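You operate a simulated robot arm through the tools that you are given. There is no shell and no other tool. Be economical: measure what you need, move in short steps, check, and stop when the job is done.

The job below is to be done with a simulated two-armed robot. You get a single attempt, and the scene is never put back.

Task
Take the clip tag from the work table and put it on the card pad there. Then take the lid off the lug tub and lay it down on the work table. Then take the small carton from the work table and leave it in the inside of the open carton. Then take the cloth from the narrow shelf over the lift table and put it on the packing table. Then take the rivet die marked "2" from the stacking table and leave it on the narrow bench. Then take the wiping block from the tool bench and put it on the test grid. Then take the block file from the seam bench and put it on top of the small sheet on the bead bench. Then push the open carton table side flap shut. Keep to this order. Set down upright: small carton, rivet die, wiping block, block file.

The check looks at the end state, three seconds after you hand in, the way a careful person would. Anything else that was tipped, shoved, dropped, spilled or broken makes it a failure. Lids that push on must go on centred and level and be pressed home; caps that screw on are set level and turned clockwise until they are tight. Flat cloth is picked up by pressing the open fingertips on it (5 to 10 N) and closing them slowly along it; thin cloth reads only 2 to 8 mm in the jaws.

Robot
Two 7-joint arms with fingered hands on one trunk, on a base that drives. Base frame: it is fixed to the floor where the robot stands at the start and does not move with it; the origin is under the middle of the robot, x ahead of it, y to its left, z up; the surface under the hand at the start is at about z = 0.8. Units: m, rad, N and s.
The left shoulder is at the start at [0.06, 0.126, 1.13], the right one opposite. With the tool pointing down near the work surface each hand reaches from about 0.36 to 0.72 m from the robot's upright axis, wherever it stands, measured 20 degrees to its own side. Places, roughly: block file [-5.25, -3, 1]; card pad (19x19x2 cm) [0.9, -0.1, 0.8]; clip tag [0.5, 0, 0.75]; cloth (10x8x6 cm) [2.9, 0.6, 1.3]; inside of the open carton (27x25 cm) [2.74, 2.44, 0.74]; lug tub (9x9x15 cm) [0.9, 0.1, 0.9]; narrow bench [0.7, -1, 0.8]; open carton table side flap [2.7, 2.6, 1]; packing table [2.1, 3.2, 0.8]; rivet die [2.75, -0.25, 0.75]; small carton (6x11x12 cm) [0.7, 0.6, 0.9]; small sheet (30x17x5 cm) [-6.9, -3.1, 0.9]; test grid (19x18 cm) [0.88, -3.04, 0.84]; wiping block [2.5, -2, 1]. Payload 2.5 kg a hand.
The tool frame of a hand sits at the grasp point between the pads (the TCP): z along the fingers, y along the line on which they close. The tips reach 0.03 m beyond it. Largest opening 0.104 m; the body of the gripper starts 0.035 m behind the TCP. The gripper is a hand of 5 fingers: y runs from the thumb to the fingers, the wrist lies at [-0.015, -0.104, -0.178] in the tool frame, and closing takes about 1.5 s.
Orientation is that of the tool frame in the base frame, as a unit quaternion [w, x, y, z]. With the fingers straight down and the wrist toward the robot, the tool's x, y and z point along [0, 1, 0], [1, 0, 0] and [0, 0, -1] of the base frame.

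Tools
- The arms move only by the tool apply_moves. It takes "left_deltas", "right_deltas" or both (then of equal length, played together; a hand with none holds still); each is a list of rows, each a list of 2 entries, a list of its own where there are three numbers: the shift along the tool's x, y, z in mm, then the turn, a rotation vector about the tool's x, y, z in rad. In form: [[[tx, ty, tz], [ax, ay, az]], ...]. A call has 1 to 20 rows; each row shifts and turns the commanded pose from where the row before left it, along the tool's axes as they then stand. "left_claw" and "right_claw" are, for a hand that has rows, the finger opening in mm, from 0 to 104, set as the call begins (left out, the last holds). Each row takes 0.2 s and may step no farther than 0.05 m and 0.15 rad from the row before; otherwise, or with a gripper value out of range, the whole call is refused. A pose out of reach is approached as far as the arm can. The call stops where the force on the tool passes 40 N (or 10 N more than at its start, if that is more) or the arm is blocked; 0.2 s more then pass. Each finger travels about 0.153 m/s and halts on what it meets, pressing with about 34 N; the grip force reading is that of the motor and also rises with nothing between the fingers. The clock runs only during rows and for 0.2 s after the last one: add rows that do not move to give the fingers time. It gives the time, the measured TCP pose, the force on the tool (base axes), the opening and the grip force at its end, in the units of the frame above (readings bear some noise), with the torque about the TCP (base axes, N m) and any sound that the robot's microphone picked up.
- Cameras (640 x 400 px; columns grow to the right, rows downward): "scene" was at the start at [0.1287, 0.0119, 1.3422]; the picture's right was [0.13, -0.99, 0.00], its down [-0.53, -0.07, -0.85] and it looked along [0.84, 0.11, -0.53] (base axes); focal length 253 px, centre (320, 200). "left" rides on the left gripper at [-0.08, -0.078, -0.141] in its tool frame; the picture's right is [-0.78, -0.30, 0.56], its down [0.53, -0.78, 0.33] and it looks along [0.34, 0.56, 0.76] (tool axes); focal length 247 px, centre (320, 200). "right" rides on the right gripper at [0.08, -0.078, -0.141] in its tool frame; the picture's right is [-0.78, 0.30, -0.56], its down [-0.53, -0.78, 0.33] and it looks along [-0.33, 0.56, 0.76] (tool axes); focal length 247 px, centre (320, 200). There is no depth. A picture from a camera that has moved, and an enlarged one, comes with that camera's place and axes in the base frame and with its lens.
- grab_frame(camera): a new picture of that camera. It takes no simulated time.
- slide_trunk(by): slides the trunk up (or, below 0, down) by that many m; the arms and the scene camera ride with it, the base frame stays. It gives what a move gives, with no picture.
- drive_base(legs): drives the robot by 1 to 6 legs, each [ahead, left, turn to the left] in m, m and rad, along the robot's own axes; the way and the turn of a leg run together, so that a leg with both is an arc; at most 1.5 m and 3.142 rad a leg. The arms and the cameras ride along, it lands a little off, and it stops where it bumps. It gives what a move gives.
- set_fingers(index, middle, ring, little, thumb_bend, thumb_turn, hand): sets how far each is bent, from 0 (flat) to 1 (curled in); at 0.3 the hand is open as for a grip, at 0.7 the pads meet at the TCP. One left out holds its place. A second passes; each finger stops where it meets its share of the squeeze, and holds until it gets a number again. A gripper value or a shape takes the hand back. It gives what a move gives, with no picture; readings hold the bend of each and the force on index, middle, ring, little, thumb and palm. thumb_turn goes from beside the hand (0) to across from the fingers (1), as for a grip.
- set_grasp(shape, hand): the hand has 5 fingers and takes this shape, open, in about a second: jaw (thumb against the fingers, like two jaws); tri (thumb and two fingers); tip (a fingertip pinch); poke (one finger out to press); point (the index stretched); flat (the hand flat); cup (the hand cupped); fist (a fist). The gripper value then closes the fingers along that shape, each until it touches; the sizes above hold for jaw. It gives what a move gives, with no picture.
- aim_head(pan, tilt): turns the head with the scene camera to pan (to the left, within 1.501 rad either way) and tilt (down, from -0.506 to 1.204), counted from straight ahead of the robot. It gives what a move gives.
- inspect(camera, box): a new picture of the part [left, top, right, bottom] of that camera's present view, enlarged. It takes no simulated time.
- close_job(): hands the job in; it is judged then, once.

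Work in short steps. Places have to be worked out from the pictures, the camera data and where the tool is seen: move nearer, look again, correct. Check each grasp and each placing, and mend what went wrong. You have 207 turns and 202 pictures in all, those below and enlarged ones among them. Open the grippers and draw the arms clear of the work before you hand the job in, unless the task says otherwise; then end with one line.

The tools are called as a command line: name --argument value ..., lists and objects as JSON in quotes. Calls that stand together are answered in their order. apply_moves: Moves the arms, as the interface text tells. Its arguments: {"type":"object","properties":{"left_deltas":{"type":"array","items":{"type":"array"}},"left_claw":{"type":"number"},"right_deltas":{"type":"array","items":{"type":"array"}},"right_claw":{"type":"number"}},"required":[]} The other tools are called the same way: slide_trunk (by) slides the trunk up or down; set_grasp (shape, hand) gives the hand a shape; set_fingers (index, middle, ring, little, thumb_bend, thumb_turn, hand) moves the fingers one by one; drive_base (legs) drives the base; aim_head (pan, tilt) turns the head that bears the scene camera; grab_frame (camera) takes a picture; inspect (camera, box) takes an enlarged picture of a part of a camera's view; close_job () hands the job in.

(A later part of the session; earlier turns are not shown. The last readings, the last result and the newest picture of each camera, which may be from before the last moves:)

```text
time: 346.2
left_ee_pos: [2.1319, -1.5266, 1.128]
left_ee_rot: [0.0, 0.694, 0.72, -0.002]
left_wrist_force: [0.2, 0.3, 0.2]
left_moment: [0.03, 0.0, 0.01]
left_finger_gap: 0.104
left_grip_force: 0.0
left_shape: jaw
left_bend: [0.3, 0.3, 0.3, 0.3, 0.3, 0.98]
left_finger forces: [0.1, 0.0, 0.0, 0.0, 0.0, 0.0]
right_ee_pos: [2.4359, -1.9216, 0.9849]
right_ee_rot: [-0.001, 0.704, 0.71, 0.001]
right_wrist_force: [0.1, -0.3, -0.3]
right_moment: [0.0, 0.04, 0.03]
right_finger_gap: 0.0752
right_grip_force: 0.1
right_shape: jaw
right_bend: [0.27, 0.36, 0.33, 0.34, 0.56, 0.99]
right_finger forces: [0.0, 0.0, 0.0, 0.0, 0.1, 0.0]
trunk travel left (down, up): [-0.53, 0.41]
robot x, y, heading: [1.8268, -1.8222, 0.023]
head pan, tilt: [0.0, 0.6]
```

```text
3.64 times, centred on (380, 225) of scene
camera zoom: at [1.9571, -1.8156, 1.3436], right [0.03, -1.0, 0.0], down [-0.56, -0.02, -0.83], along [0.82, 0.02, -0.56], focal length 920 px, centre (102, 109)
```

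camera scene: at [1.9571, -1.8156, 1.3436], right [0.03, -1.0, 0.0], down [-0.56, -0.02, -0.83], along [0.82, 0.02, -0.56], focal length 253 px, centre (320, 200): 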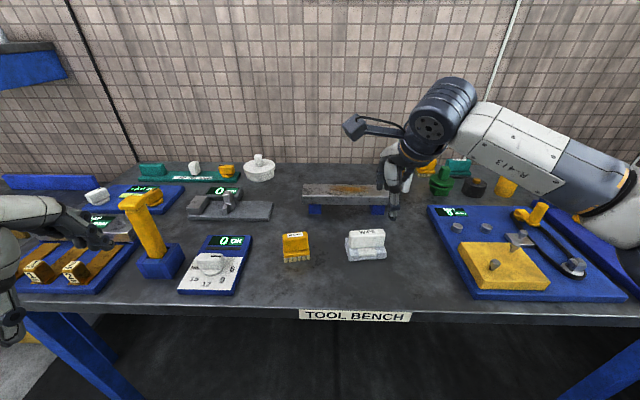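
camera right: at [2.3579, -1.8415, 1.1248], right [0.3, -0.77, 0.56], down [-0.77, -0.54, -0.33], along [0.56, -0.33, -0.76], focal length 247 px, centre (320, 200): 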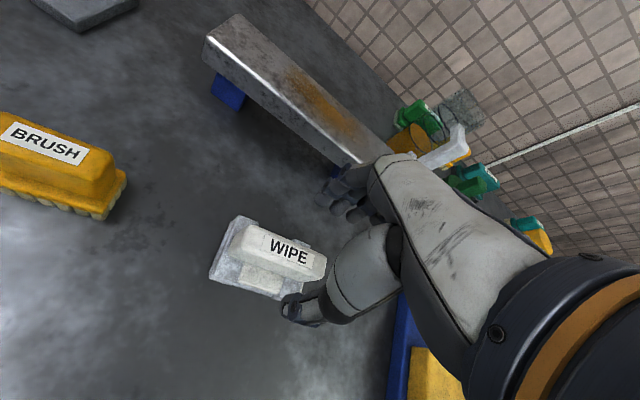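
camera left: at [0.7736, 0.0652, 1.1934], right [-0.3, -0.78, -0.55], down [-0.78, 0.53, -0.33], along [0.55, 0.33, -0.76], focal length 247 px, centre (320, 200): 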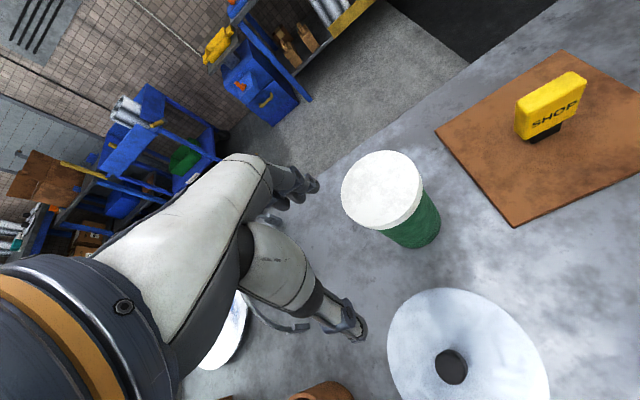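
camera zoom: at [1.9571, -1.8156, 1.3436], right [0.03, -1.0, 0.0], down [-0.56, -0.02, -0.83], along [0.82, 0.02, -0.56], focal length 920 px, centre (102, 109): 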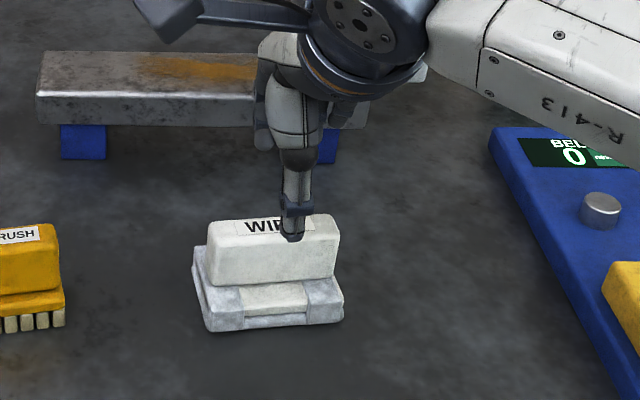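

Aligned. Descend 71 mm and close.

apply_moves --right_deltas '[[[0, 3, 25], [0, 0, 0]], [[0, 0, 25], [0, 0, 0]], [[0, 0, 12], [0, 0, 0]], [[0, 0, 9], [0, 0, 0]], [[0, 0, 0], [0, 0, 0]]]'

apply_moves --right_deltas '[[[0, 0, 0], [0, 0, 0]], [[0, 0, 0], [0, 0, 0]], [[0, 0, 0], [0, 0, 0]], [[0, 0, 0], [0, 0, 0]], [[0, 0, 0], [0, 0, 0]], [[0, 0, 0], [0, 0, 0]], [[0, 0, 0], [0, 0, 0]], [[0, 0, -10], [0, 0, 0]], [[0, 0, -30], [0, 0, 0]], [[0, 0, -45], [0, 0, 0]], [[0, 0, 0], [0, 0, 0]]]' --right_claw 5

grab_frame --camera "right"

inspect --camera "scene" --box '[310, 150, 450, 280]'

```text
time: 347.4
left_ee_pos: [2.132, -1.5266, 1.129]
left_ee_rot: [-0.001, 0.695, 0.719, -0.002]
left_wrist_force: [0.2, 0.1, 0.2]
left_moment: [0.02, 0.02, 0.0]
left_finger_gap: 0.104
left_grip_force: 0.0
left_shape: jaw
left_bend: [0.3, 0.3, 0.3, 0.3, 0.3, 0.98]
left_finger forces: [0.1, 0.0, 0.0, 0.1, 0.0, 0.1]
right_ee_pos: [2.4389, -1.9229, 0.9123]
right_ee_rot: [0.001, 0.704, 0.71, 0.001]
right_wrist_force: [-0.1, 0.2, 0.6]
right_moment: [-0.04, -0.02, -0.01]
right_finger_gap: 0.0752
right_grip_force: 0.1
right_shape: jaw
right_bend: [0.27, 0.36, 0.33, 0.34, 0.56, 0.99]
right_finger forces: [0.1, 0.0, 0.0, 0.0, 0.0, 0.0]
trunk travel left (down, up): [-0.53, 0.41]
robot x, y, heading: [1.827, -1.8218, 0.025]
head pan, tilt: [0.0, 0.6]
```

```text
time: 349.8
left_ee_pos: [2.1324, -1.5258, 1.13]
left_ee_rot: [-0.001, 0.695, 0.719, -0.002]
left_wrist_force: [-0.1, -0.6, 0.2]
left_moment: [0.01, -0.01, 0.06]
left_finger_gap: 0.1039
left_grip_force: 0.1
left_shape: jaw
left_bend: [0.3, 0.3, 0.3, 0.3, 0.3, 0.98]
left_finger forces: [0.0, 0.0, 0.0, 0.0, 0.0, 0.0]
right_ee_pos: [2.4398, -1.9224, 0.997]
right_ee_rot: [0.0, 0.705, 0.709, 0.001]
right_wrist_force: [0.6, 0.0, -1.4]
right_moment: [-0.01, 0.03, -0.02]
right_finger_gap: 0.0165
right_grip_force: 34.0
right_shape: jaw
right_bend: [0.72, 0.61, 0.63, 0.71, 0.74, 0.99]
right_finger forces: [21.1, 7.7, 3.5, 0.3, 32.7, 0.0]
trunk travel left (down, up): [-0.53, 0.41]
robot x, y, heading: [1.8299, -1.8212, 0.028]
head pan, tilt: [0.0, 0.6]
```

```text
53 pictures are left
camera right: at [2.3618, -1.841, 1.1383], right [0.3, -0.77, 0.56], down [-0.77, -0.54, -0.33], along [0.56, -0.33, -0.76], focal length 247 px, centre (320, 200)
```

right: 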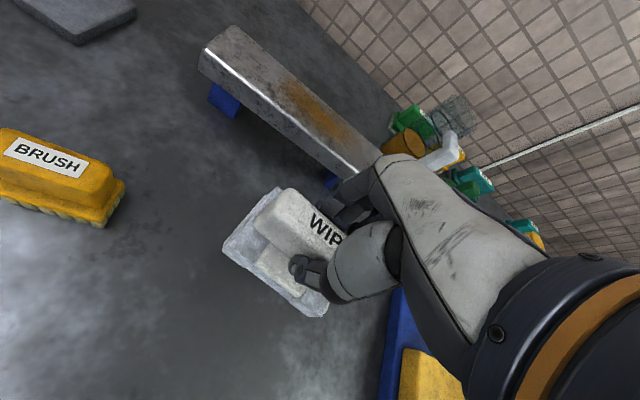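

```text
3.08 times, centred on (380, 215) of scene
camera zoom: at [1.9573, -1.8157, 1.3435], right [0.03, -1.0, 0.0], down [-0.56, -0.02, -0.82], along [0.82, 0.02, -0.57], focal length 778 px, centre (135, 154)
```

zoom: 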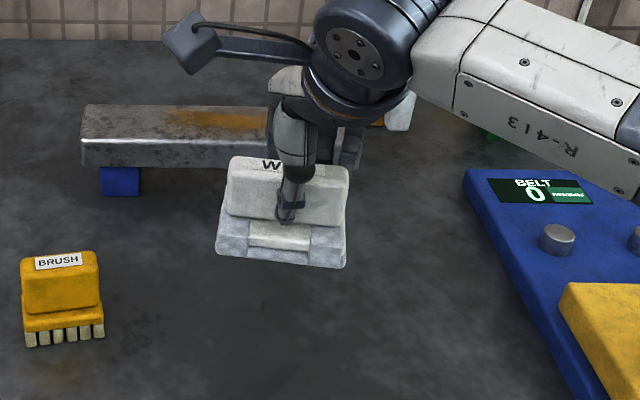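

Block lifted upright. Retract, back off, turn to face −y and go to the test grid at (0.88, −3.04).

apply_moves --right_deltas '[[[0, 0, -45], [0, 0, 0]], [[0, -30, -30], [0, 0, 0]], [[0, -45, 0], [0, 0, 0]], [[0, -45, 0], [0, 0, 0]]]'

drive_base --legs '[[-0.25, 0, 0], [0, 0, -1.598], [0, -0.6, 0], [0.4, 0, 0]]'

grab_frame --camera "scene"

```text
time: 350.8
left_ee_pos: [2.1324, -1.5268, 1.129]
left_ee_rot: [0.0, 0.694, 0.72, -0.001]
left_wrist_force: [-0.3, 0.4, -0.4]
left_moment: [0.03, 0.03, 0.01]
left_finger_gap: 0.104
left_grip_force: 0.1
left_shape: jaw
left_bend: [0.3, 0.3, 0.3, 0.3, 0.3, 0.98]
left_finger forces: [0.0, 0.0, 0.0, 0.1, 0.0, 0.0]
right_ee_pos: [2.3186, -1.9219, 1.0706]
right_ee_rot: [0.0, 0.705, 0.709, 0.0]
right_wrist_force: [-0.4, -0.1, -1.4]
right_moment: [0.0, 0.02, -0.03]
right_finger_gap: 0.0166
right_grip_force: 34.1
right_shape: jaw
right_bend: [0.72, 0.61, 0.64, 0.71, 0.74, 0.99]
right_finger forces: [21.1, 7.8, 3.6, 0.3, 32.8, 0.1]
trunk travel left (down, up): [-0.53, 0.41]
robot x, y, heading: [1.8292, -1.8191, 0.028]
head pan, tilt: [0.0, 0.6]
```

```text
time: 361.6
left_ee_pos: [1.2545, -2.5353, 1.1303]
left_ee_rot: [-0.002, 1.0, -0.014, -0.001]
left_wrist_force: [-0.4, 1.0, 0.1]
left_moment: [0.02, 0.0, -0.01]
left_finger_gap: 0.1038
left_grip_force: 0.1
left_shape: jaw
left_bend: [0.3, 0.3, 0.3, 0.3, 0.3, 0.98]
left_finger forces: [0.1, 0.0, 0.1, 0.0, 0.0, 0.1]
right_ee_pos: [0.8456, -2.6973, 1.0693]
right_ee_rot: [0.001, 1.0, -0.026, 0.0]
right_wrist_force: [-0.1, -0.2, -0.2]
right_moment: [0.0, 0.01, -0.03]
right_finger_gap: 0.0165
right_grip_force: 33.9
right_shape: jaw
right_bend: [0.72, 0.61, 0.64, 0.71, 0.74, 0.99]
right_finger forces: [21.0, 7.6, 3.5, 0.0, 32.4, 0.0]
trunk travel left (down, up): [-0.53, 0.41]
robot x, y, heading: [0.9795, -2.2094, -1.608]
head pan, tilt: [0.0, 0.6]
```

```text
51 pictures are left
camera scene: at [0.9752, -2.342, 1.3435], right [-1.0, 0.03, 0.0], down [0.02, 0.56, -0.82], along [-0.03, -0.82, -0.57], focal length 253 px, centre (320, 200)
```

scene: 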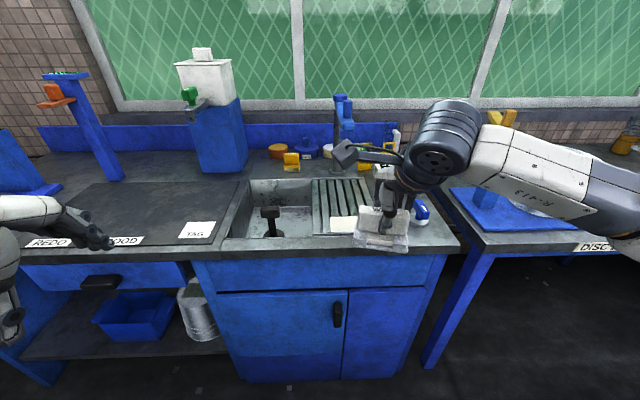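

The slatted rack beside the sink is the test grid, centred at ≈(0.88, −3.04). Drive 0.2 m closer and move over it.

drive_base --legs '[[0.2, 0, 0]]'

apply_moves --right_deltas '[[[12, 35, 0], [0, 0, 0]], [[12, 35, 0], [0, 0, 0]], [[12, 35, 0], [0, 0, 0]], [[12, 34, 0], [0, 0, 0]], [[0, 0, 40], [0, 0, 0]], [[0, 0, 40], [0, 0, 0]], [[0, 0, 20], [0, 0, 0]], [[0, 0, 0], [0, 0, 0]]]'

grab_frame --camera "scene"

grab_frame --camera "right"

```text
time: 363.2
left_ee_pos: [1.2461, -2.7323, 1.1298]
left_ee_rot: [-0.002, 1.0, -0.014, 0.0]
left_wrist_force: [-0.2, 0.1, 0.0]
left_moment: [0.03, 0.0, 0.0]
left_finger_gap: 0.1038
left_grip_force: 0.1
left_shape: jaw
left_bend: [0.3, 0.3, 0.3, 0.3, 0.3, 0.98]
left_finger forces: [0.1, 0.1, 0.0, 0.0, 0.0, 0.0]
right_ee_pos: [0.8397, -2.8953, 1.0684]
right_ee_rot: [0.002, 1.0, -0.026, 0.0]
right_wrist_force: [0.0, -0.7, -1.5]
right_moment: [0.01, -0.01, -0.02]
right_finger_gap: 0.0165
right_grip_force: 34.6
right_shape: jaw
right_bend: [0.72, 0.61, 0.64, 0.71, 0.74, 0.99]
right_finger forces: [21.0, 7.6, 3.5, 0.2, 32.3, 0.1]
trunk travel left (down, up): [-0.53, 0.41]
robot x, y, heading: [0.972, -2.4113, -1.603]
head pan, tilt: [0.0, 0.6]
```

```text
time: 363.9
left_ee_pos: [1.2474, -2.7311, 1.1297]
left_ee_rot: [-0.001, 1.0, -0.013, -0.001]
left_wrist_force: [0.5, 0.1, 0.3]
left_moment: [0.03, -0.03, -0.01]
left_finger_gap: 0.1041
left_grip_force: 0.0
left_shape: jaw
left_bend: [0.3, 0.3, 0.3, 0.3, 0.3, 0.98]
left_finger forces: [0.0, 0.1, 0.0, 0.0, 0.0, 0.0]
right_ee_pos: [0.8695, -2.9683, 1.0678]
right_ee_rot: [-0.011, 1.0, -0.016, -0.001]
right_wrist_force: [0.8, 19.3, 1.1]
right_moment: [-0.79, 0.03, 0.17]
right_finger_gap: 0.0161
right_grip_force: 33.9
right_shape: jaw
right_bend: [0.72, 0.62, 0.65, 0.71, 0.74, 0.99]
right_finger forces: [40.8, 8.0, 3.4, 0.0, 33.6, 0.0]
trunk travel left (down, up): [-0.53, 0.41]
robot x, y, heading: [0.9724, -2.4103, -1.604]
head pan, tilt: [0.0, 0.6]
stopped in row 3 (right hand): the force on the tool passed its limit at 60 N (the readings are from after the stop); the commanded pose is now the measured one
```

```text
50 pictures are left
camera scene: at [0.9685, -2.5379, 1.3438], right [-1.0, 0.03, 0.0], down [0.02, 0.56, -0.83], along [-0.03, -0.83, -0.56], focal length 253 px, centre (320, 200)
```

scene: 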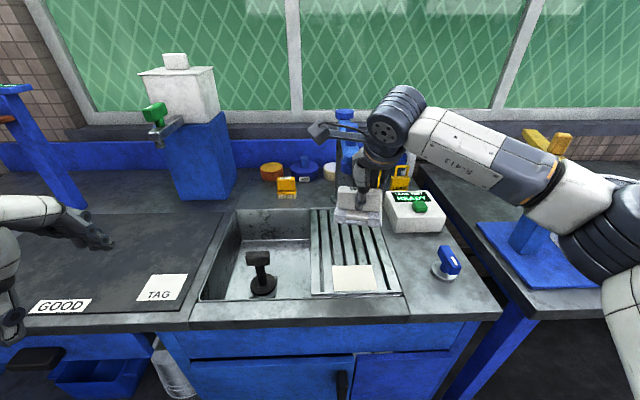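

```text
49 pictures are left
camera right: at [0.9531, -2.8949, 1.2097], right [-0.78, -0.28, 0.55], down [-0.51, 0.8, -0.31], along [-0.35, -0.53, -0.77], focal length 247 px, centre (320, 200)
```

right: 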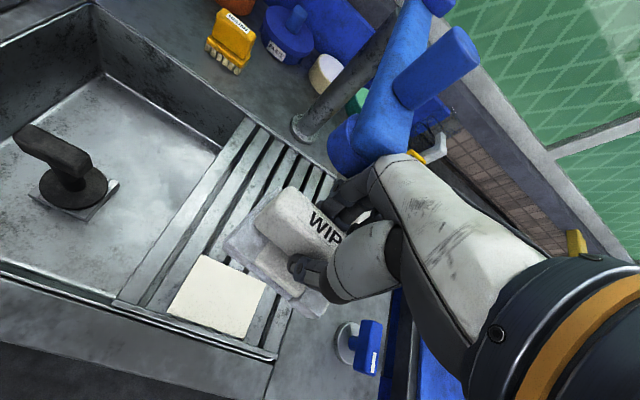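

The fingers touched something behind (a faucet/tower over the rack's back). I back off 5 cm and look closely.

apply_moves --right_deltas '[[[0, -25, 0], [-0.02, 0, 0]], [[0, -25, 0], [0, 0, 0]], [[0, -30, 0], [0, 0, 0]]]'

inspect --camera "scene" --box '[290, 80, 470, 310]'

```text
time: 364.7
left_ee_pos: [1.246, -2.7322, 1.1292]
left_ee_rot: [-0.001, 1.0, -0.014, 0.0]
left_wrist_force: [-0.3, 0.1, 0.7]
left_moment: [-0.01, 0.04, 0.0]
left_finger_gap: 0.104
left_grip_force: 0.0
left_shape: jaw
left_bend: [0.3, 0.3, 0.3, 0.3, 0.3, 0.98]
left_finger forces: [0.1, 0.1, 0.0, 0.1, 0.0, 0.1]
right_ee_pos: [0.8695, -2.8892, 1.0677]
right_ee_rot: [0.001, 1.0, -0.018, -0.002]
right_wrist_force: [-0.8, 0.0, -1.3]
right_moment: [0.0, 0.0, -0.03]
right_finger_gap: 0.0163
right_grip_force: 33.9
right_shape: jaw
right_bend: [0.72, 0.62, 0.65, 0.71, 0.74, 0.99]
right_finger forces: [20.6, 8.5, 3.5, 0.1, 32.5, 0.1]
trunk travel left (down, up): [-0.53, 0.41]
robot x, y, heading: [0.9727, -2.4134, -1.603]
head pan, tilt: [0.0, 0.6]
```

```text
1.74 times, centred on (380, 195) of scene
camera zoom: at [0.9683, -2.5391, 1.3436], right [-1.0, 0.03, 0.0], down [0.02, 0.56, -0.83], along [-0.03, -0.82, -0.56], focal length 440 px, centre (216, 209)
```

zoom: 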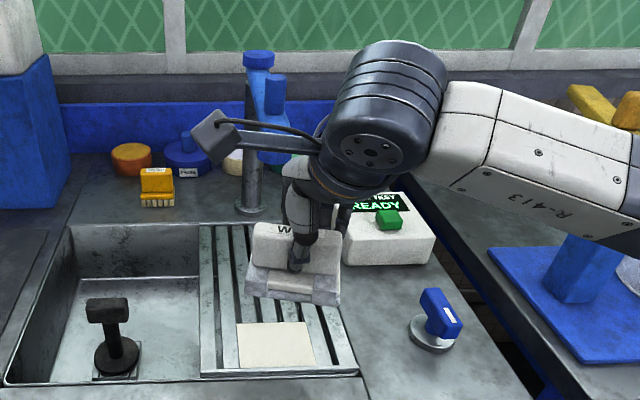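

A spout hangs over the rack at about (0.88, −3.03, z≥1.10). I'll go down in front first (y −2.93), then slide in low under the spout to y≈−3.03.

apply_moves --right_deltas '[[[3, 30, 0], [0, 0, 0]], [[0, 10, 30], [0, 0, 0]], [[0, 0, 40], [0, 0, 0]], [[0, 0, 40], [0, 0, 0]], [[0, 0, 20], [0, 0, 0]], [[0, 0, 0], [0, 0, 0]]]'

inspect --camera "scene" --box '[290, 80, 470, 310]'

```text
time: 366.1
left_ee_pos: [1.2458, -2.7324, 1.1285]
left_ee_rot: [-0.002, 1.0, -0.013, -0.001]
left_wrist_force: [0.4, 0.6, 0.6]
left_moment: [-0.04, 0.0, 0.0]
left_finger_gap: 0.1039
left_grip_force: 0.1
left_shape: jaw
left_bend: [0.3, 0.3, 0.3, 0.3, 0.3, 0.98]
left_finger forces: [0.0, 0.0, 0.0, 0.2, 0.0, 0.0]
right_ee_pos: [0.8714, -2.9331, 0.9379]
right_ee_rot: [0.001, 1.0, -0.019, -0.002]
right_wrist_force: [0.4, 0.0, -0.8]
right_moment: [-0.02, 0.02, -0.02]
right_finger_gap: 0.0158
right_grip_force: 33.9
right_shape: jaw
right_bend: [0.72, 0.62, 0.65, 0.71, 0.74, 0.99]
right_finger forces: [20.6, 8.4, 3.5, 0.0, 32.5, 0.0]
trunk travel left (down, up): [-0.53, 0.41]
robot x, y, heading: [0.978, -2.4142, -1.605]
head pan, tilt: [0.0, 0.6]
```

```text
1.74 times, centred on (380, 195) of scene
camera zoom: at [0.9684, -2.5394, 1.3436], right [-1.0, 0.03, 0.0], down [0.02, 0.56, -0.83], along [-0.03, -0.82, -0.56], focal length 440 px, centre (216, 209)
```

zoom: 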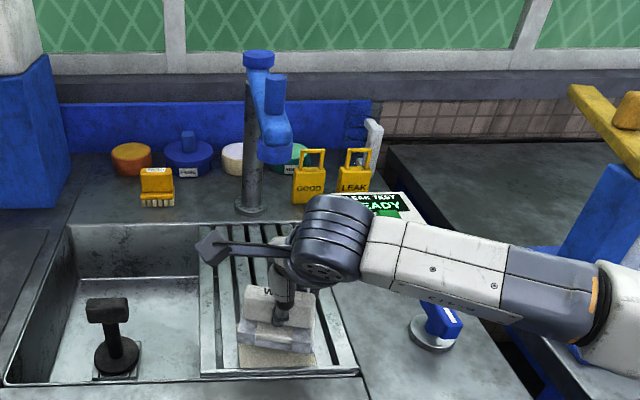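

Lower another 12 mm, then slide forward in small steps under the spout.

apply_moves --right_deltas '[[[0, 0, 12], [0, 0, 0]], [[0, 20, 0], [0, 0, 0]], [[0, 20, 0], [0, 0, 0]], [[0, 20, 0], [0, 0, 0]], [[0, 20, 0], [0, 0, 0]], [[0, 15, 0], [0, 0, 0]]]'

inspect --camera "scene" --box '[290, 80, 470, 310]'

grab_frame --camera "right"

```text
time: 367.5
left_ee_pos: [1.2471, -2.7315, 1.1293]
left_ee_rot: [-0.001, 1.0, -0.013, -0.001]
left_wrist_force: [-0.6, 0.3, 0.2]
left_moment: [0.02, -0.04, -0.01]
left_finger_gap: 0.1037
left_grip_force: 0.0
left_shape: jaw
left_bend: [0.3, 0.3, 0.3, 0.3, 0.3, 0.98]
left_finger forces: [0.1, 0.1, 0.0, 0.1, 0.0, 0.0]
right_ee_pos: [0.8685, -3.0294, 0.9258]
right_ee_rot: [0.0, 1.0, -0.02, -0.002]
right_wrist_force: [-0.6, 0.6, -1.2]
right_moment: [-0.02, -0.02, 0.0]
right_finger_gap: 0.0162
right_grip_force: 34.1
right_shape: jaw
right_bend: [0.72, 0.62, 0.65, 0.71, 0.74, 0.99]
right_finger forces: [20.7, 8.4, 3.5, 0.0, 32.6, 0.0]
trunk travel left (down, up): [-0.53, 0.41]
robot x, y, heading: [0.9718, -2.412, -1.608]
head pan, tilt: [0.0, 0.6]
```

```text
1.74 times, centred on (380, 195) of scene
camera zoom: at [0.9684, -2.5396, 1.3436], right [-1.0, 0.03, 0.0], down [0.02, 0.56, -0.82], along [-0.03, -0.82, -0.57], focal length 440 px, centre (216, 209)
```

zoom: 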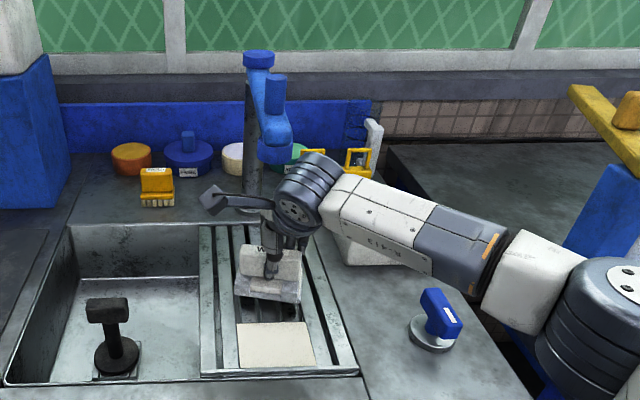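

```text
45 pictures are left
camera right: at [0.952, -2.9525, 1.0661], right [-0.79, -0.26, 0.56], down [-0.51, 0.8, -0.33], along [-0.36, -0.54, -0.76], focal length 247 px, centre (320, 200)
```

right: 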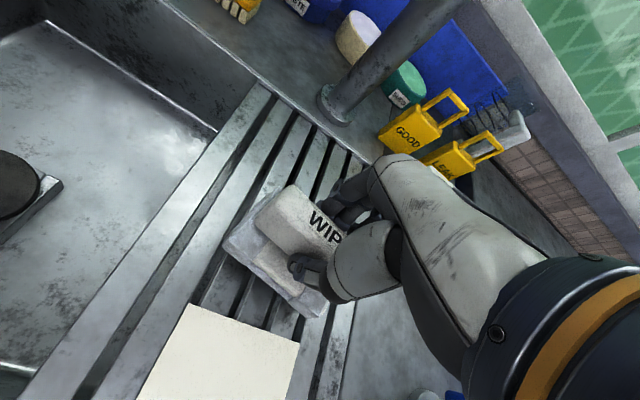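

Over the slats, clear of the card and spout. Lower in small steps to contact.

apply_moves --right_deltas '[[[0, 0, 6], [0, 0, 0]], [[0, 0, 5], [0, 0, 0]], [[0, 0, 3], [0, 0, 0]]]'

apply_moves --right_deltas '[[[0, 0, 4], [0, 0, 0]], [[0, 0, 3], [0, 0, 0]]]'

apply_moves --right_deltas '[[[0, 0, 4], [0, 0, 0]], [[0, 0, 3], [0, 0, 0]]]'

```text
time: 368.3
left_ee_pos: [1.2459, -2.7315, 1.1292]
left_ee_rot: [-0.002, 1.0, -0.013, -0.001]
left_wrist_force: [-0.7, -0.5, -0.3]
left_moment: [0.01, 0.02, -0.01]
left_finger_gap: 0.1039
left_grip_force: 0.0
left_shape: jaw
left_bend: [0.3, 0.3, 0.3, 0.3, 0.3, 0.98]
left_finger forces: [0.1, 0.0, 0.0, 0.0, 0.0, 0.0]
right_ee_pos: [0.8671, -3.0266, 0.912]
right_ee_rot: [0.002, 1.0, -0.019, -0.001]
right_wrist_force: [-1.1, 0.8, 0.7]
right_moment: [-0.06, -0.03, 0.0]
right_finger_gap: 0.0162
right_grip_force: 34.3
right_shape: jaw
right_bend: [0.72, 0.62, 0.66, 0.71, 0.74, 0.99]
right_finger forces: [21.2, 8.1, 3.5, 0.0, 33.0, 0.0]
trunk travel left (down, up): [-0.53, 0.41]
robot x, y, heading: [0.9726, -2.4098, -1.605]
head pan, tilt: [0.0, 0.6]
```

```text
time: 368.9
left_ee_pos: [1.2468, -2.7297, 1.131]
left_ee_rot: [0.0, 1.0, -0.013, -0.001]
left_wrist_force: [0.4, -0.7, -0.1]
left_moment: [0.01, -0.03, -0.01]
left_finger_gap: 0.1039
left_grip_force: 0.0
left_shape: jaw
left_bend: [0.3, 0.3, 0.3, 0.3, 0.3, 0.98]
left_finger forces: [0.1, 0.1, 0.1, 0.1, 0.1, 0.0]
right_ee_pos: [0.8679, -3.028, 0.9105]
right_ee_rot: [0.006, 1.0, -0.019, 0.0]
right_wrist_force: [-1.2, 4.3, 23.6]
right_moment: [0.12, 0.02, 0.08]
right_finger_gap: 0.0171
right_grip_force: 33.9
right_shape: jaw
right_bend: [0.72, 0.62, 0.66, 0.71, 0.74, 0.99]
right_finger forces: [22.3, 8.9, 4.3, 0.0, 38.6, 0.0]
trunk travel left (down, up): [-0.53, 0.41]
robot x, y, heading: [0.9707, -2.4091, -1.605]
head pan, tilt: [0.0, 0.6]
```

```text
time: 369.5
left_ee_pos: [1.248, -2.7295, 1.1308]
left_ee_rot: [0.0, 1.0, -0.014, -0.001]
left_wrist_force: [0.2, -0.2, 0.7]
left_moment: [-0.03, 0.01, -0.01]
left_finger_gap: 0.1038
left_grip_force: 0.1
left_shape: jaw
left_bend: [0.3, 0.3, 0.3, 0.3, 0.3, 0.98]
left_finger forces: [0.0, 0.0, 0.0, 0.1, 0.1, 0.0]
right_ee_pos: [0.8694, -3.0275, 0.9059]
right_ee_rot: [0.007, 1.0, -0.019, 0.001]
right_wrist_force: [-4.1, 2.6, 29.3]
right_moment: [0.1, 0.04, 0.09]
right_finger_gap: 0.0189
right_grip_force: 34.2
right_shape: jaw
right_bend: [0.73, 0.61, 0.65, 0.71, 0.74, 0.99]
right_finger forces: [22.9, 10.6, 4.8, 0.0, 42.1, 0.0]
trunk travel left (down, up): [-0.53, 0.41]
robot x, y, heading: [0.9739, -2.4111, -1.602]
head pan, tilt: [0.0, 0.6]
```

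Seated on the grid. Ease, open, then lift just enough to clear the handle while drawing back, away from the spout.

apply_moves --right_deltas '[[[0, 0, -4], [0, 0, 0]], [[0, 0, 0], [0, 0, 0]]]'

apply_moves --right_deltas '[[[0, 0, 0], [0, 0, 0]], [[0, 0, 0], [0, 0, 0]], [[0, 0, 0], [0, 0, 0]], [[0, 0, 0], [0, 0, 0]], [[0, 0, 0], [0, 0, 0]], [[0, 0, 0], [0, 0, 0]], [[0, 0, 0], [0, 0, 0]]]' --right_claw 75

apply_moves --right_deltas '[[[0, 0, -12], [0, 0, 0]], [[0, 0, -18], [0, 0, 0]], [[0, -5, -18], [0, 0, 0]], [[0, -30, -8], [0, 0, 0]], [[0, -40, 0], [0, 0, 0]], [[0, -45, -10], [0, 0, 0]], [[0, -40, -25], [0, 0, 0]], [[0, 0, -45], [0, 0, 0]], [[0, 0, -30], [0, 0, 0]]]'

grab_frame --camera "scene"

```text
time: 370.1
left_ee_pos: [1.247, -2.73, 1.1302]
left_ee_rot: [-0.001, 1.0, -0.014, -0.002]
left_wrist_force: [0.4, 0.7, -0.3]
left_moment: [0.01, -0.01, 0.01]
left_finger_gap: 0.1038
left_grip_force: 0.0
left_shape: jaw
left_bend: [0.3, 0.3, 0.3, 0.3, 0.3, 0.98]
left_finger forces: [0.0, 0.0, 0.1, 0.0, 0.0, 0.1]
right_ee_pos: [0.8689, -3.0265, 0.9053]
right_ee_rot: [0.005, 1.0, -0.019, -0.001]
right_wrist_force: [-1.9, -2.0, 20.7]
right_moment: [-0.05, 0.01, 0.11]
right_finger_gap: 0.0185
right_grip_force: 34.0
right_shape: jaw
right_bend: [0.73, 0.61, 0.65, 0.71, 0.74, 0.99]
right_finger forces: [23.1, 10.6, 4.7, 0.1, 36.6, 0.1]
trunk travel left (down, up): [-0.53, 0.41]
robot x, y, heading: [0.9744, -2.4098, -1.609]
head pan, tilt: [0.0, 0.6]
```

```text
time: 371.7
left_ee_pos: [1.2472, -2.7328, 1.1295]
left_ee_rot: [-0.002, 1.0, -0.012, -0.001]
left_wrist_force: [0.1, 0.2, -0.4]
left_moment: [0.0, -0.04, 0.0]
left_finger_gap: 0.1039
left_grip_force: 0.1
left_shape: jaw
left_bend: [0.3, 0.3, 0.3, 0.3, 0.3, 0.98]
left_finger forces: [0.0, 0.0, 0.0, 0.0, 0.0, 0.0]
right_ee_pos: [0.8692, -3.0267, 0.9016]
right_ee_rot: [0.001, 1.0, -0.02, -0.002]
right_wrist_force: [0.2, -0.4, 0.4]
right_moment: [0.01, 0.03, -0.03]
right_finger_gap: 0.0748
right_grip_force: 0.0
right_shape: jaw
right_bend: [0.27, 0.37, 0.34, 0.34, 0.57, 0.99]
right_finger forces: [0.0, 0.1, 0.0, 0.1, 0.0, 0.1]
trunk travel left (down, up): [-0.53, 0.41]
robot x, y, heading: [0.9711, -2.4155, -1.607]
head pan, tilt: [0.0, 0.6]
```

```text
time: 373.7
left_ee_pos: [1.248, -2.7321, 1.1292]
left_ee_rot: [-0.002, 1.0, -0.013, -0.001]
left_wrist_force: [-0.6, 0.4, -0.4]
left_moment: [0.01, 0.05, -0.01]
left_finger_gap: 0.1041
left_grip_force: 0.0
left_shape: jaw
left_bend: [0.3, 0.3, 0.3, 0.3, 0.3, 0.98]
left_finger forces: [0.0, 0.0, 0.1, 0.0, 0.0, 0.1]
right_ee_pos: [0.8755, -2.8674, 1.0674]
right_ee_rot: [0.001, 1.0, -0.018, -0.001]
right_wrist_force: [0.0, -0.6, 1.1]
right_moment: [-0.04, 0.0, -0.01]
right_finger_gap: 0.0748
right_grip_force: 0.0
right_shape: jaw
right_bend: [0.27, 0.36, 0.34, 0.34, 0.57, 0.99]
right_finger forces: [0.1, 0.0, 0.1, 0.0, 0.0, 0.0]
trunk travel left (down, up): [-0.53, 0.41]
robot x, y, heading: [0.9759, -2.4087, -1.606]
head pan, tilt: [0.0, 0.6]
```

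```text
44 pictures are left
camera scene: at [0.9684, -2.5392, 1.3436], right [-1.0, 0.03, 0.0], down [0.02, 0.56, -0.83], along [-0.03, -0.82, -0.56], focal length 253 px, centre (320, 200)
```

scene: 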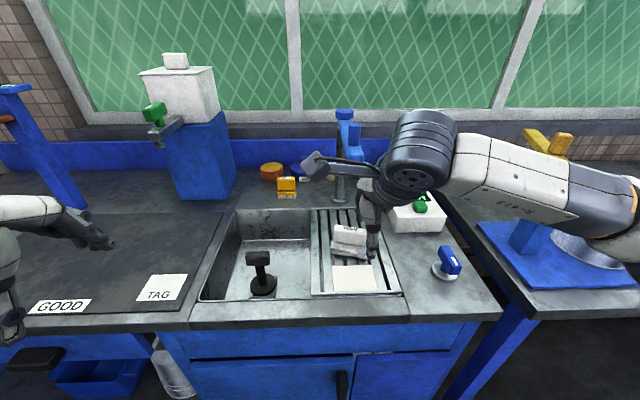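

Quick check of the block's pose on the rack.

inspect --camera "scene" --box '[300, 200, 410, 300]'

```text
4.00 times, centred on (355, 250) of scene
camera zoom: at [0.9684, -2.5392, 1.3436], right [-1.0, 0.03, 0.0], down [0.02, 0.56, -0.83], along [-0.03, -0.82, -0.56], focal length 1012 px, centre (180, 0)
```

zoom: 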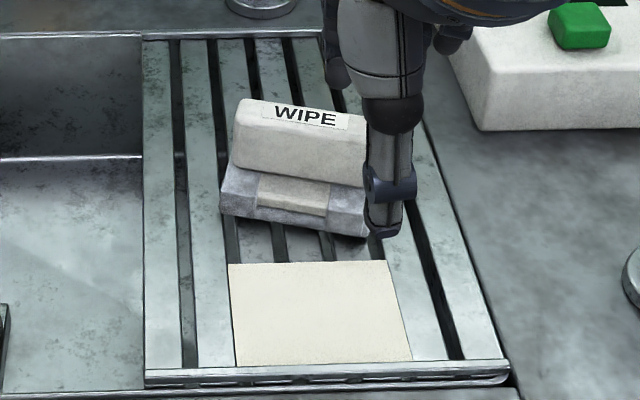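

Block stands level on the rack. Next the block file far off at x≈−5.25. I back away, turn to −x and go round into the long aisle, looking ahead.

drive_base --legs '[[-0.5, 0, 0], [0, 0, -1.535], [0.9, 0, 0], [0.55, 0.0, 0]]'

aim_head --pan 0.1 --tilt 0.35

grab_frame --camera "scene"

```text
time: 387.4
left_ee_pos: [-0.7558, -2.2452, 1.1293]
left_ee_rot: [-0.002, 0.718, -0.696, 0.001]
left_wrist_force: [-0.5, 0.1, -0.3]
left_moment: [0.03, -0.04, -0.05]
left_finger_gap: 0.1039
left_grip_force: 0.1
left_shape: jaw
left_bend: [0.3, 0.3, 0.3, 0.3, 0.3, 0.98]
left_finger forces: [0.0, 0.0, 0.0, 0.0, 0.0, 0.0]
right_ee_pos: [-0.9148, -1.8836, 1.0664]
right_ee_rot: [0.0, 0.715, -0.699, -0.002]
right_wrist_force: [1.3, 0.1, -1.2]
right_moment: [0.01, 0.02, 0.0]
right_finger_gap: 0.075
right_grip_force: 0.1
right_shape: jaw
right_bend: [0.27, 0.36, 0.34, 0.34, 0.57, 0.99]
right_finger forces: [0.0, 0.1, 0.0, 0.0, 0.0, 0.0]
trunk travel left (down, up): [-0.53, 0.41]
robot x, y, heading: [-0.4537, -1.9524, -3.121]
head pan, tilt: [0.0, 0.6]
```

```text
time: 388.1
left_ee_pos: [-0.7567, -2.2457, 1.1289]
left_ee_rot: [-0.002, 0.718, -0.696, 0.001]
left_wrist_force: [-0.3, -0.3, 0.5]
left_moment: [0.01, 0.01, 0.01]
left_finger_gap: 0.1041
left_grip_force: 0.1
left_shape: jaw
left_bend: [0.3, 0.3, 0.3, 0.3, 0.3, 0.98]
left_finger forces: [0.1, 0.0, 0.0, 0.0, 0.0, 0.1]
right_ee_pos: [-0.915, -1.8838, 1.0672]
right_ee_rot: [0.0, 0.714, -0.7, -0.002]
right_wrist_force: [0.4, -0.3, -0.2]
right_moment: [0.0, 0.01, -0.03]
right_finger_gap: 0.0747
right_grip_force: 0.1
right_shape: jaw
right_bend: [0.27, 0.36, 0.34, 0.34, 0.57, 0.99]
right_finger forces: [0.0, 0.0, 0.1, 0.0, 0.0, 0.0]
trunk travel left (down, up): [-0.53, 0.41]
robot x, y, heading: [-0.4551, -1.9498, -3.119]
head pan, tilt: [0.099, 0.351]
```

```text
42 pictures are left
camera scene: at [-0.5848, -1.9656, 1.3663], right [-0.12, 0.99, 0.0], down [0.34, 0.04, -0.94], along [-0.93, -0.12, -0.34], focal length 253 px, centre (320, 200)
```

scene: 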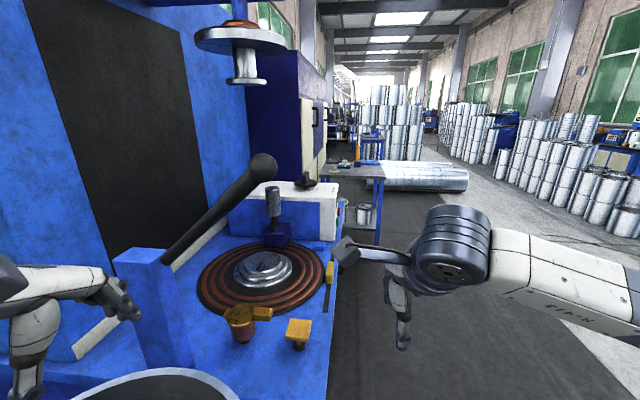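

I'm closer to the barrel and machine than intended (nothing touched). Move right (+y) 0.9 m into the aisle, then look ahead.

drive_base --legs '[[0, -0.95, 0]]'

aim_head --pan 0.35 --tilt 0.3

grab_frame --camera "scene"

```text
time: 393.1
left_ee_pos: [-0.7797, -1.2844, 1.1295]
left_ee_rot: [-0.002, 0.718, -0.696, 0.001]
left_wrist_force: [-0.1, 0.1, -0.7]
left_moment: [-0.01, 0.01, 0.01]
left_finger_gap: 0.104
left_grip_force: 0.1
left_shape: jaw
left_bend: [0.3, 0.3, 0.3, 0.3, 0.3, 0.98]
left_finger forces: [0.2, 0.0, 0.0, 0.0, 0.0, 0.0]
right_ee_pos: [-0.9374, -0.9218, 1.0665]
right_ee_rot: [0.0, 0.715, -0.699, -0.002]
right_wrist_force: [0.0, 0.2, -0.8]
right_moment: [0.01, -0.01, 0.0]
right_finger_gap: 0.0747
right_grip_force: 0.1
right_shape: jaw
right_bend: [0.27, 0.36, 0.34, 0.34, 0.57, 0.99]
right_finger forces: [0.0, 0.1, 0.0, 0.0, 0.1, 0.0]
trunk travel left (down, up): [-0.53, 0.41]
robot x, y, heading: [-0.4755, -0.9898, -3.116]
head pan, tilt: [0.099, 0.351]
```

```text
time: 393.9
left_ee_pos: [-0.7795, -1.2842, 1.1311]
left_ee_rot: [-0.001, 0.719, -0.695, 0.001]
left_wrist_force: [0.3, -0.1, -0.2]
left_moment: [-0.01, 0.03, 0.01]
left_finger_gap: 0.1039
left_grip_force: 0.0
left_shape: jaw
left_bend: [0.3, 0.3, 0.3, 0.3, 0.3, 0.98]
left_finger forces: [0.0, 0.0, 0.1, 0.0, 0.0, 0.0]
right_ee_pos: [-0.9383, -0.9217, 1.0673]
right_ee_rot: [0.0, 0.715, -0.699, -0.002]
right_wrist_force: [0.0, -0.5, 0.2]
right_moment: [0.01, 0.02, -0.04]
right_finger_gap: 0.0747
right_grip_force: 0.0
right_shape: jaw
right_bend: [0.27, 0.36, 0.34, 0.34, 0.57, 0.99]
right_finger forces: [0.0, 0.0, 0.1, 0.1, 0.0, 0.0]
trunk travel left (down, up): [-0.53, 0.41]
robot x, y, heading: [-0.4742, -0.9941, -3.12]
head pan, tilt: [0.351, 0.3]
```

```text
41 pictures are left
camera scene: at [-0.6031, -1.0262, 1.3711], right [-0.37, 0.93, 0.0], down [0.28, 0.11, -0.96], along [-0.89, -0.35, -0.3], focal length 253 px, centre (320, 200)
```

scene: 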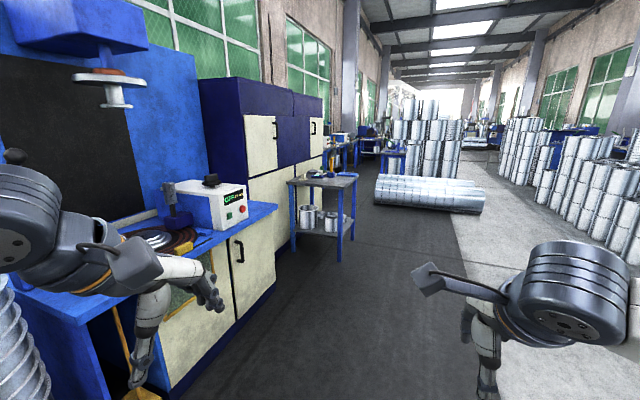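

Lane is clear to x≈−3.5; a small table reaches y≈−1.6 and pipe rolls lie at x≈−5. Drive 2.9 m ahead and look.

drive_base --legs '[[1.45, -0.1, 0], [1.45, 0, 0]]'

aim_head --pan 0.45 --tilt 0.35

grab_frame --camera "scene"

```text
time: 407.8
left_ee_pos: [-3.6423, -1.2847, 1.1292]
left_ee_rot: [-0.002, 0.718, -0.696, 0.0]
left_wrist_force: [-0.5, 0.7, 0.1]
left_moment: [-0.03, -0.01, 0.0]
left_finger_gap: 0.104
left_grip_force: 0.1
left_shape: jaw
left_bend: [0.3, 0.3, 0.3, 0.3, 0.3, 0.98]
left_finger forces: [0.0, 0.0, 0.0, 0.0, 0.1, 0.1]
right_ee_pos: [-3.7984, -0.9217, 1.0669]
right_ee_rot: [-0.001, 0.714, -0.7, -0.002]
right_wrist_force: [0.6, -0.2, 0.5]
right_moment: [0.01, 0.04, -0.01]
right_finger_gap: 0.0746
right_grip_force: 0.1
right_shape: jaw
right_bend: [0.27, 0.36, 0.34, 0.34, 0.57, 0.99]
right_finger forces: [0.0, 0.0, 0.1, 0.0, 0.0, 0.1]
trunk travel left (down, up): [-0.53, 0.41]
robot x, y, heading: [-3.3354, -0.9932, -3.121]
head pan, tilt: [0.351, 0.3]
```

```text
time: 408.4
left_ee_pos: [-3.6417, -1.2844, 1.1287]
left_ee_rot: [-0.002, 0.719, -0.695, 0.0]
left_wrist_force: [0.3, -0.3, 0.2]
left_moment: [-0.01, 0.02, -0.02]
left_finger_gap: 0.104
left_grip_force: 0.0
left_shape: jaw
left_bend: [0.3, 0.3, 0.3, 0.3, 0.3, 0.98]
left_finger forces: [0.1, 0.0, 0.0, 0.0, 0.0, 0.0]
right_ee_pos: [-3.798, -0.921, 1.067]
right_ee_rot: [0.0, 0.715, -0.699, -0.003]
right_wrist_force: [0.6, -0.2, 0.1]
right_moment: [0.01, -0.01, 0.01]
right_finger_gap: 0.0749
right_grip_force: 0.0
right_shape: jaw
right_bend: [0.27, 0.36, 0.34, 0.34, 0.57, 0.99]
right_finger forces: [0.0, 0.1, 0.0, 0.0, 0.0, 0.0]
trunk travel left (down, up): [-0.53, 0.41]
robot x, y, heading: [-3.3359, -0.9885, -3.12]
head pan, tilt: [0.45, 0.351]
```

```text
40 pictures are left
camera scene: at [-3.4604, -1.0347, 1.3664], right [-0.46, 0.89, 0.0], down [0.31, 0.16, -0.94], along [-0.84, -0.43, -0.34], focal length 253 px, centre (320, 200)
```

scene: 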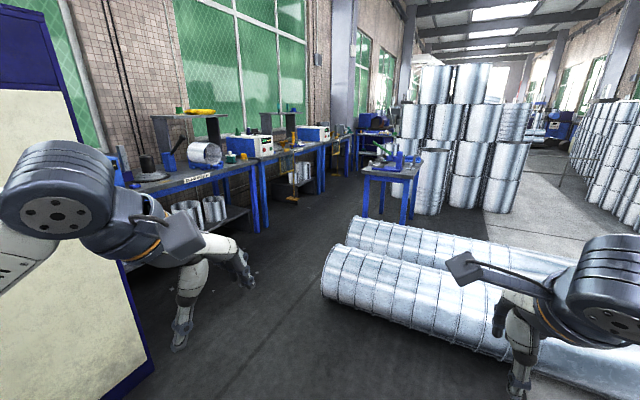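

Bench fronts run at y≈−2.63; rolls end near y≈−1.7. I go diagonally to (−4.3, −2.05), then ahead to x≈−5.1 and turn to face the seam bench.

drive_base --legs '[[0.5, 0.5, 0], [0.5, 0.5, 0], [0.75, 0.03, 0], [0, 0, 1.55]]'

aim_head --pan 0.0 --tilt 0.5

grab_frame --camera "scene"

```text
time: 414.8
left_ee_pos: [-4.4971, -2.1959, 1.1278]
left_ee_rot: [-0.003, 0.726, -0.688, 0.006]
left_wrist_force: [-0.7, -1.0, 0.5]
left_moment: [0.01, -0.01, 0.02]
left_finger_gap: 0.1038
left_grip_force: 0.0
left_shape: jaw
left_bend: [0.3, 0.3, 0.3, 0.3, 0.3, 0.98]
left_finger forces: [0.0, 0.1, 0.1, 0.0, 0.0, 0.1]
right_ee_pos: [-4.6621, -1.8374, 1.062]
right_ee_rot: [-0.001, 0.723, -0.691, 0.005]
right_wrist_force: [0.1, 0.1, -0.6]
right_moment: [0.0, 0.0, 0.02]
right_finger_gap: 0.0747
right_grip_force: 0.1
right_shape: jaw
right_bend: [0.27, 0.36, 0.34, 0.34, 0.57, 0.99]
right_finger forces: [0.1, 0.0, 0.0, 0.1, 0.0, 0.0]
trunk travel left (down, up): [-0.53, 0.41]
robot x, y, heading: [-4.1882, -1.9041, -3.096]
head pan, tilt: [0.45, 0.351]
stopped in leg 2: the robot was blocked; the commanded pose is now the measured one
```

```text
time: 415.7
left_ee_pos: [-4.4962, -2.1977, 1.1265]
left_ee_rot: [-0.003, 0.728, -0.686, 0.008]
left_wrist_force: [0.1, 0.5, 0.2]
left_moment: [0.01, -0.01, -0.02]
left_finger_gap: 0.1039
left_grip_force: 0.0
left_shape: jaw
left_bend: [0.3, 0.3, 0.3, 0.3, 0.3, 0.98]
left_finger forces: [0.0, 0.0, 0.0, 0.0, 0.0, 0.1]
right_ee_pos: [-4.6622, -1.8381, 1.0613]
right_ee_rot: [-0.002, 0.723, -0.69, 0.006]
right_wrist_force: [0.2, 0.4, -0.4]
right_moment: [0.01, 0.02, 0.01]
right_finger_gap: 0.0747
right_grip_force: 0.0
right_shape: jaw
right_bend: [0.27, 0.36, 0.34, 0.34, 0.57, 0.99]
right_finger forces: [0.0, 0.0, 0.0, 0.1, 0.1, 0.0]
trunk travel left (down, up): [-0.53, 0.41]
robot x, y, heading: [-4.1876, -1.9042, -3.092]
head pan, tilt: [0.0, 0.499]
```

```text
39 pictures are left
camera scene: at [-4.3336, -1.9018, 1.351], right [-0.05, 1.0, -0.01], down [0.49, 0.02, -0.87], along [-0.87, -0.05, -0.49], focal length 253 px, centre (320, 200)
```

scene: 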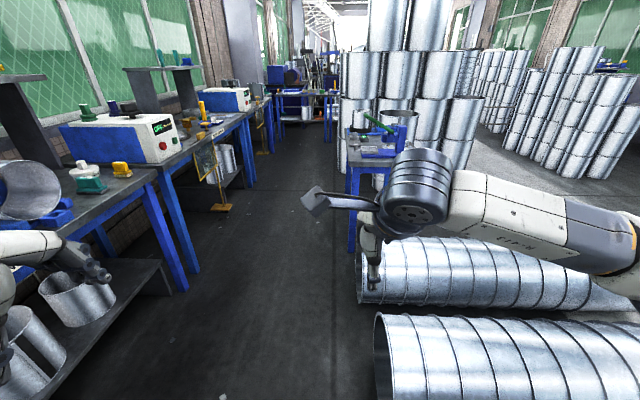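

Blocked at (−4.19, −1.90). Look to the left to see what is touching.

drive_base --legs '[[0, -0.06, 0]]'

aim_head --pan 1.3 --tilt 0.5

grab_frame --camera "scene"

```text
time: 416.7
left_ee_pos: [-4.4889, -2.1435, 1.1298]
left_ee_rot: [-0.002, 0.727, -0.686, 0.001]
left_wrist_force: [-0.4, -0.4, -0.1]
left_moment: [-0.06, 0.03, -0.01]
left_finger_gap: 0.1038
left_grip_force: 0.1
left_shape: jaw
left_bend: [0.3, 0.3, 0.3, 0.3, 0.3, 0.98]
left_finger forces: [0.0, 0.0, 0.1, 0.1, 0.0, 0.1]
right_ee_pos: [-4.6544, -1.7855, 1.0672]
right_ee_rot: [0.0, 0.724, -0.69, -0.001]
right_wrist_force: [-0.9, 0.1, 0.9]
right_moment: [-0.03, 0.04, 0.02]
right_finger_gap: 0.0747
right_grip_force: 0.2
right_shape: jaw
right_bend: [0.27, 0.36, 0.34, 0.34, 0.57, 0.99]
right_finger forces: [0.0, 0.0, 0.1, 0.1, 0.0, 0.1]
trunk travel left (down, up): [-0.53, 0.41]
robot x, y, heading: [-4.1934, -1.8407, -3.093]
head pan, tilt: [0.0, 0.499]
```

```text
time: 418.2
left_ee_pos: [-4.4873, -2.1446, 1.1287]
left_ee_rot: [-0.002, 0.728, -0.686, 0.001]
left_wrist_force: [1.1, -0.2, 0.1]
left_moment: [0.01, 0.01, -0.04]
left_finger_gap: 0.1038
left_grip_force: 0.0
left_shape: jaw
left_bend: [0.3, 0.3, 0.3, 0.3, 0.3, 0.98]
left_finger forces: [0.1, 0.0, 0.0, 0.1, 0.0, 0.0]
right_ee_pos: [-4.6559, -1.7846, 1.0693]
right_ee_rot: [0.001, 0.723, -0.691, -0.002]
right_wrist_force: [0.1, -0.5, 0.6]
right_moment: [-0.01, 0.02, 0.01]
right_finger_gap: 0.0747
right_grip_force: 0.1
right_shape: jaw
right_bend: [0.27, 0.36, 0.34, 0.34, 0.57, 0.99]
right_finger forces: [0.0, 0.0, 0.0, 0.0, 0.1, 0.1]
trunk travel left (down, up): [-0.53, 0.41]
robot x, y, heading: [-4.1887, -1.8423, -3.094]
head pan, tilt: [1.3, 0.499]
```

```text
38 pictures are left
camera scene: at [-4.2518, -1.9344, 1.3527], right [-0.98, 0.22, 0.0], down [0.1, 0.47, -0.88], along [-0.19, -0.86, -0.48], focal length 253 px, centre (320, 200)
```

scene: 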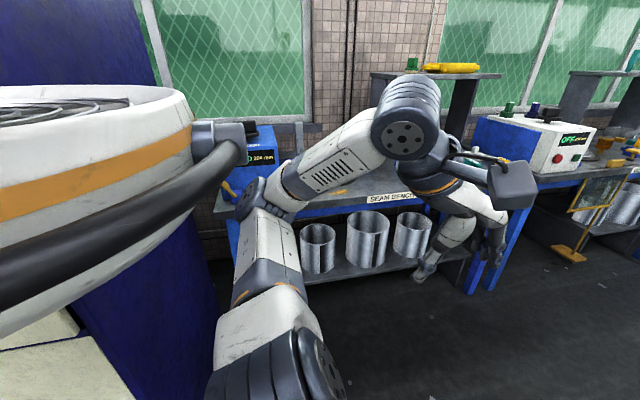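

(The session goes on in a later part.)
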